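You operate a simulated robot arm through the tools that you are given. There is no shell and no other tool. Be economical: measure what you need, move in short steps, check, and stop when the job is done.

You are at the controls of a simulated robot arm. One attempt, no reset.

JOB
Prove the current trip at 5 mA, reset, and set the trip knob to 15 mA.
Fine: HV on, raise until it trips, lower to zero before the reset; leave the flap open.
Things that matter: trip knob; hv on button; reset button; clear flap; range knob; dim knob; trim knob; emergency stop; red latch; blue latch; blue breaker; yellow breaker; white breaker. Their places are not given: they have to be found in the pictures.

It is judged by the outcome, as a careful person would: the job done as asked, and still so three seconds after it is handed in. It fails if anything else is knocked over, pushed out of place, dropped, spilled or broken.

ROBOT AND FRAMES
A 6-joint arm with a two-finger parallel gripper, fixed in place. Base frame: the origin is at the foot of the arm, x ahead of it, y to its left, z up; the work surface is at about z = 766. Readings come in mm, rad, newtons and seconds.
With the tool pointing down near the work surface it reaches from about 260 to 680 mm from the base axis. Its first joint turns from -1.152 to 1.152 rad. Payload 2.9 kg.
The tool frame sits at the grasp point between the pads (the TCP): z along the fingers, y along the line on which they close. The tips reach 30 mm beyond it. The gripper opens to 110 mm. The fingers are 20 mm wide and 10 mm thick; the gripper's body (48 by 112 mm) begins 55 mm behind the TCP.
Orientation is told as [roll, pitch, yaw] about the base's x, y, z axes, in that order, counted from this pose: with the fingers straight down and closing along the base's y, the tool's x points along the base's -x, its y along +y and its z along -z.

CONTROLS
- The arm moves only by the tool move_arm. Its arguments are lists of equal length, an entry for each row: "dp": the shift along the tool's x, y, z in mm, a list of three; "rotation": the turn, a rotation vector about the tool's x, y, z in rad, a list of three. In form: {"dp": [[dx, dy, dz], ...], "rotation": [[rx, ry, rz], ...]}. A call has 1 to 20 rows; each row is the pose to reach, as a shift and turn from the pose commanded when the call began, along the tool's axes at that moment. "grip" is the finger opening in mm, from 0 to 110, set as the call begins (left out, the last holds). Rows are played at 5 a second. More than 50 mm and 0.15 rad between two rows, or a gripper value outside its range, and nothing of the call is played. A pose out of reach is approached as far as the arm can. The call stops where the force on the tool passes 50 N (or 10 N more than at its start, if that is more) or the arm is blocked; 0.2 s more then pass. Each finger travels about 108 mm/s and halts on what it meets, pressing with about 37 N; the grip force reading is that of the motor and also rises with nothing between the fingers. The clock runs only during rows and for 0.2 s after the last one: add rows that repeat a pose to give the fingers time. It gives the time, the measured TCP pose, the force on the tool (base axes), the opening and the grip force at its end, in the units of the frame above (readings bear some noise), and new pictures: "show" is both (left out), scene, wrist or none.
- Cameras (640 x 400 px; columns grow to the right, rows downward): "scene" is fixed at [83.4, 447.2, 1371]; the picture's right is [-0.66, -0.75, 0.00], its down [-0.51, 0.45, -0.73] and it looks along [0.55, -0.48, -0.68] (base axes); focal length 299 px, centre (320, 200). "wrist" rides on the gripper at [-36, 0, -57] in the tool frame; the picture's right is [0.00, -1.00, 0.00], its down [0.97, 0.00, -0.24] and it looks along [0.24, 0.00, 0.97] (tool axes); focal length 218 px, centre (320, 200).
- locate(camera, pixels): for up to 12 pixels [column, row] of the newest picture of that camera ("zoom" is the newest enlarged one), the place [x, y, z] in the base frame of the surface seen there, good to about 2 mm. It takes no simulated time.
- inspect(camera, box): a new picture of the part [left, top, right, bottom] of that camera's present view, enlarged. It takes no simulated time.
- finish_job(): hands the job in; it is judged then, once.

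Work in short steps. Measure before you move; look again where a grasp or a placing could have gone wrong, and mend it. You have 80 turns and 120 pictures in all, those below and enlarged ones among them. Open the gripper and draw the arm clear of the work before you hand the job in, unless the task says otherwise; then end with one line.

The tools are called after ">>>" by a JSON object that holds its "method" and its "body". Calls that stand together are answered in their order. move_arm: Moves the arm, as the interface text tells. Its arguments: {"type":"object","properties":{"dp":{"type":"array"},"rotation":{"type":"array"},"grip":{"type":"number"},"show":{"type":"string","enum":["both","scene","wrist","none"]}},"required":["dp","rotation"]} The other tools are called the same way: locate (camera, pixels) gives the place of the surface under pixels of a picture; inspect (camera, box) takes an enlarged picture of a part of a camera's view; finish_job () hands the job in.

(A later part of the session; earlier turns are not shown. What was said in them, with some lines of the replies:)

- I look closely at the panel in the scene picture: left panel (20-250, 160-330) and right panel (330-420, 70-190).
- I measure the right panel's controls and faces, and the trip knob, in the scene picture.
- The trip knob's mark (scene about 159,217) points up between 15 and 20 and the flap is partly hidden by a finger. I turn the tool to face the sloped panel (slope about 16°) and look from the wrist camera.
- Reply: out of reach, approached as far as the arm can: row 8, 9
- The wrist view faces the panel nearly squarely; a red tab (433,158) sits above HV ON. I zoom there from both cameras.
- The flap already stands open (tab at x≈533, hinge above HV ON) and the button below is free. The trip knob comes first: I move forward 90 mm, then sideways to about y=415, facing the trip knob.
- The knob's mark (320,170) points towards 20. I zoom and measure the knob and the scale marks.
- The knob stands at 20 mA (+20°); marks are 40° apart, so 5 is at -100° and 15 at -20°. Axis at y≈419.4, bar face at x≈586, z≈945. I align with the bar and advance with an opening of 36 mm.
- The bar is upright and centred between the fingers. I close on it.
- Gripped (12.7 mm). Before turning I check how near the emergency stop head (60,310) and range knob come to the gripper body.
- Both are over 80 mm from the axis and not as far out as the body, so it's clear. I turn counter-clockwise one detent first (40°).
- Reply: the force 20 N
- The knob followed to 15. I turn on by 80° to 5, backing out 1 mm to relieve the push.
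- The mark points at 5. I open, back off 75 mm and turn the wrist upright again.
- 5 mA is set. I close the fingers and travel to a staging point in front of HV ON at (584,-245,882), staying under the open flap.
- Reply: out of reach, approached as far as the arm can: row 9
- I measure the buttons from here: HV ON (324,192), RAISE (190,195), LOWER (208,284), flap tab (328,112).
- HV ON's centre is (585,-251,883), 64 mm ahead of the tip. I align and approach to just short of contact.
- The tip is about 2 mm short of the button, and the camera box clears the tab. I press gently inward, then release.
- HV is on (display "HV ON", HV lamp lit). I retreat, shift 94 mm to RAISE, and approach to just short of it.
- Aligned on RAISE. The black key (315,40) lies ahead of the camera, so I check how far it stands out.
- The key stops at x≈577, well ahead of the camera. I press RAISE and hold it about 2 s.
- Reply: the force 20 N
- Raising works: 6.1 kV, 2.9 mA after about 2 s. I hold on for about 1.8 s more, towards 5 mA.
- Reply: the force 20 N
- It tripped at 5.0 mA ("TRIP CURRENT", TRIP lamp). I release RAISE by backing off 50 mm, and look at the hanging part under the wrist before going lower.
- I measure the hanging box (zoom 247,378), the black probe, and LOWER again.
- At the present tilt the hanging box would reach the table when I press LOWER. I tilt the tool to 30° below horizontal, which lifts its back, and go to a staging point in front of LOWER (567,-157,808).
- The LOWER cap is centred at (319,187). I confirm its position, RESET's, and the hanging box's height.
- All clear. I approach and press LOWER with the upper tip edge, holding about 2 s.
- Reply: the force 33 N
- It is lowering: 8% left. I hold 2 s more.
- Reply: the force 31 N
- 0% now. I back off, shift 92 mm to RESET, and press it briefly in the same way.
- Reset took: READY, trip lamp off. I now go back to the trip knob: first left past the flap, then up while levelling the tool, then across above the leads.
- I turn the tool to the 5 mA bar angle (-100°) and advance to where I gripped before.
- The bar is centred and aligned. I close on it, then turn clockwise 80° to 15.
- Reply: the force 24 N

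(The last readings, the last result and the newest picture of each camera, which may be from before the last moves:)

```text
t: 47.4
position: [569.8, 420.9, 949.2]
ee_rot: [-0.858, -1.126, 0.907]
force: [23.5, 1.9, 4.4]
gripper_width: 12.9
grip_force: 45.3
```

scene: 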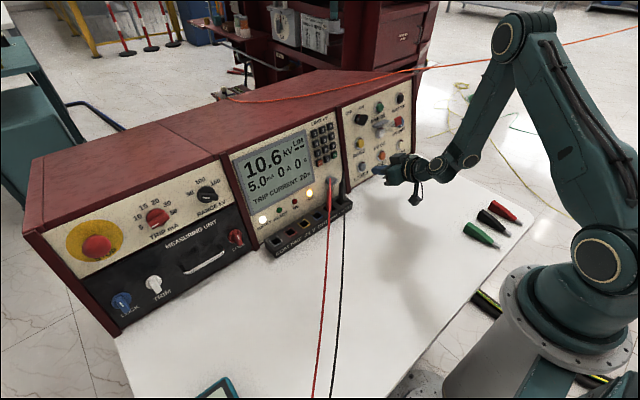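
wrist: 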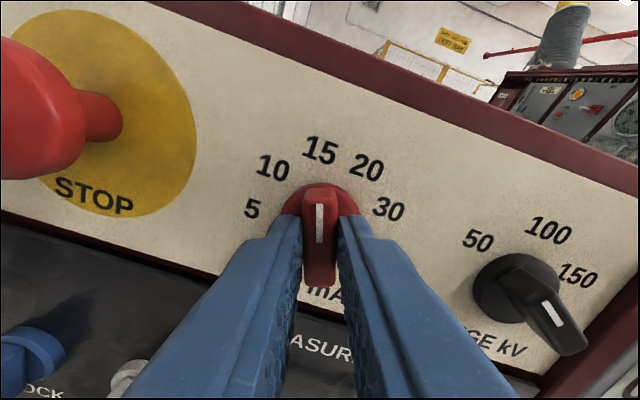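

The mark points to 15. I open and back straight off, then straighten the wrist.

>>> {"method": "move_arm", "body": {"dp": [[0, 0, 0], [0, 0, 0], [0, 0, -25], [0, 0, -50], [0, 0, -80], [0, 0, -80], [0, 0, -80], [0, 0, -80], [0, 0, -80]], "rotation": [[0, 0, 0], [0, 0, 0], [0, 0, 0], [0, 0, 0], [0, 0, 0], [0, 0, 0.12], [0, 0, 0.24], [0, 0, 0.349], [0, 0, 0.349]], "grip": 34}}

>>> {"method": "inspect", "body": {"camera": "wrist", "box": [250, 130, 390, 250]}}

>>> {"method": "inspect", "body": {"camera": "scene", "box": [220, 90, 420, 240]}}

```text
t: 49.4
position: [491.1, 421.3, 971.6]
ee_rot: [0.004, -1.285, -0.006]
force: [-0.1, -0.1, 0.8]
gripper_width: 34.0
grip_force: 0.0
```

scene: 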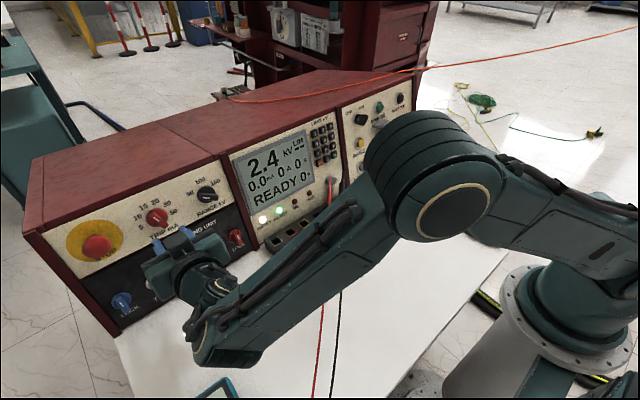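
wrist: 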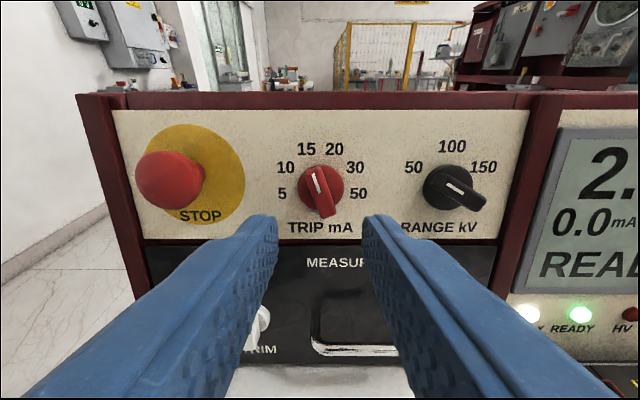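

```text
3.33 times, centred on (320, 190) of wrist
```

zoom: 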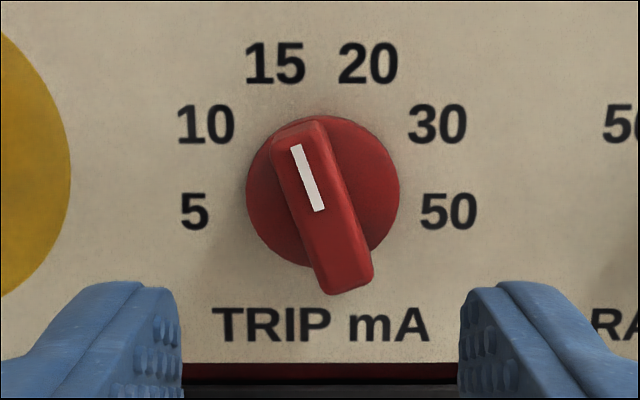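

```text
2.67 times, centred on (320, 165) of scene
```

zoom: 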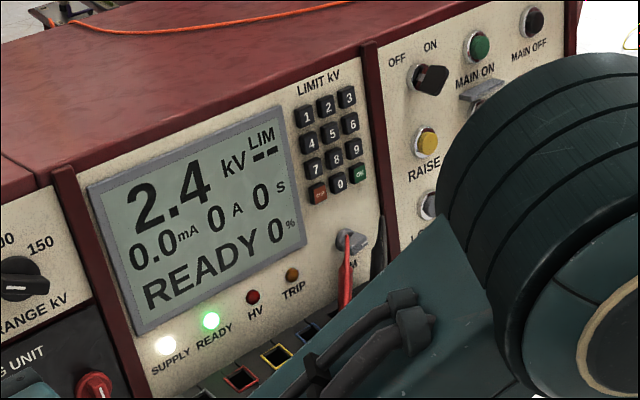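

The knob stands at 15 and the unit shows READY. I open the gripper and draw the arm up, back and to the middle, then check the flap.

>>> {"method": "move_arm", "body": {"dp": [[-30, 0, -20], [-70, 0, -30], [-110, 0, -40], [-150, 0, -45], [-150, -45, -45], [-150, -90, -45], [-150, -135, -45], [-150, -180, -45], [-150, -180, -45]], "rotation": [[0, 0, 0], [0, 0, 0], [0, 0, 0], [0, 0, 0], [0, 0, 0], [0, 0, 0], [0, 0, 0], [0, 0, 0], [0, 0, 0]], "grip": 110}}

>>> {"method": "inspect", "body": {"camera": "scene", "box": [330, 80, 430, 190]}}

```text
t: 51.4
position: [492.8, 243.4, 1126.7]
ee_rot: [0.003, -1.284, -0.002]
force: [0.7, -0.9, 0.0]
gripper_width: 110.1
grip_force: 0.1
```

scene: 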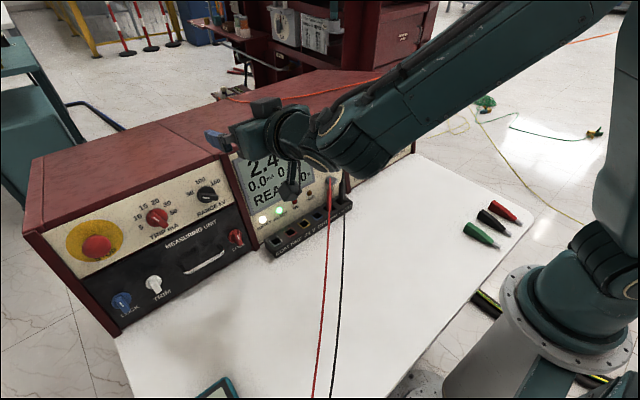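
wrist: 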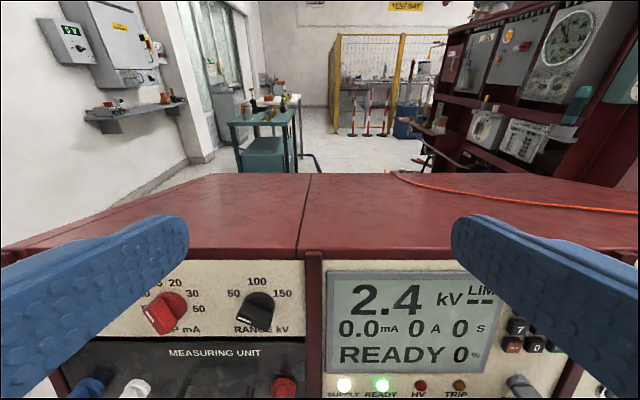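

```text
3.64 times, centred on (380, 135) of scene
```

zoom: 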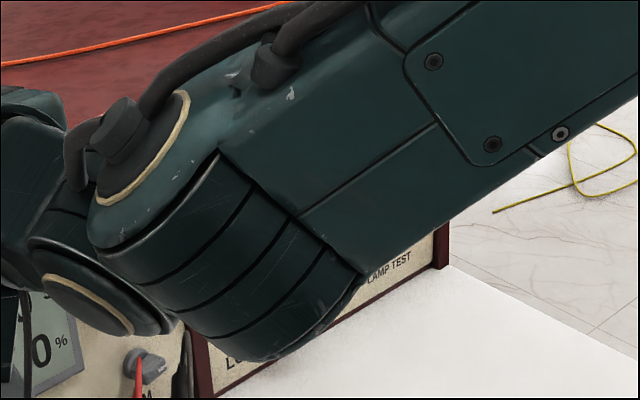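

The forearm hides the flap. I move further right at this height so I can see it.

>>> {"method": "move_arm", "body": {"dp": [[0, -45, 0], [0, -90, 0], [0, -135, 0], [0, -180, 0], [0, -225, 0], [0, -270, 0], [0, -315, 0], [0, -360, 0], [0, -360, 0]], "rotation": [[0, 0, 0], [0, 0, 0], [0, 0, 0], [0, 0, 0], [0, 0, 0], [0, 0, 0], [0, 0, 0], [0, 0, 0], [0, 0, 0]]}}

>>> {"method": "inspect", "body": {"camera": "scene", "box": [330, 80, 430, 190]}}

```text
t: 53.4
position: [491.3, -123.0, 1131.9]
ee_rot: [-0.002, -1.284, 0.003]
force: [-0.1, -0.4, -0.2]
gripper_width: 109.9
grip_force: 0.0
```

scene: 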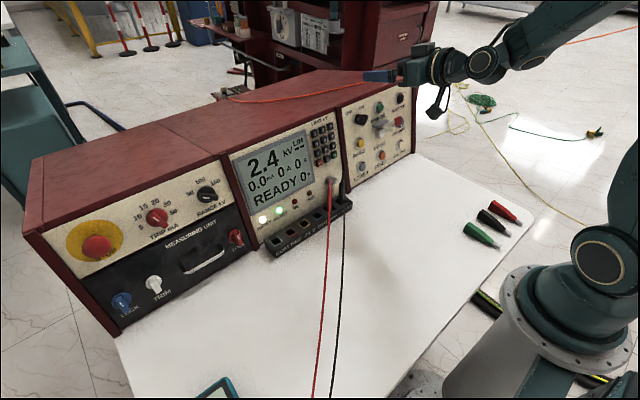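
wrist: 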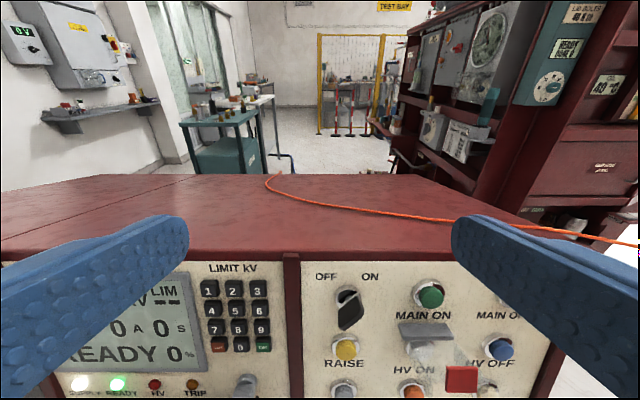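

```text
3.64 times, centred on (380, 135) of scene
```

zoom: 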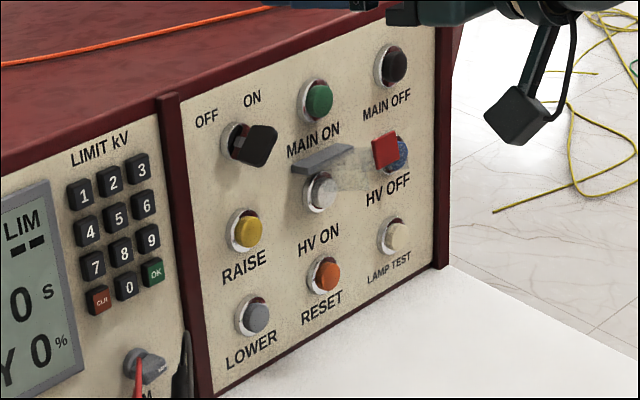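

The flap still stands open, the unit shows READY at 0% with HV off, the knob is at 15, and the arm is clear. I hand it in.

>>> {"method": "finish_job", "body": {}}

```text
The job is handed in.
```

The unit tripped at 5.0 mA with the knob at 5. I lowered it to 0%, reset it to READY and set the trip knob to 15 mA; the flap is open and the arm is clear. The display still read 2.4 kV, with HV off and 0.0 mA, when I handed in.
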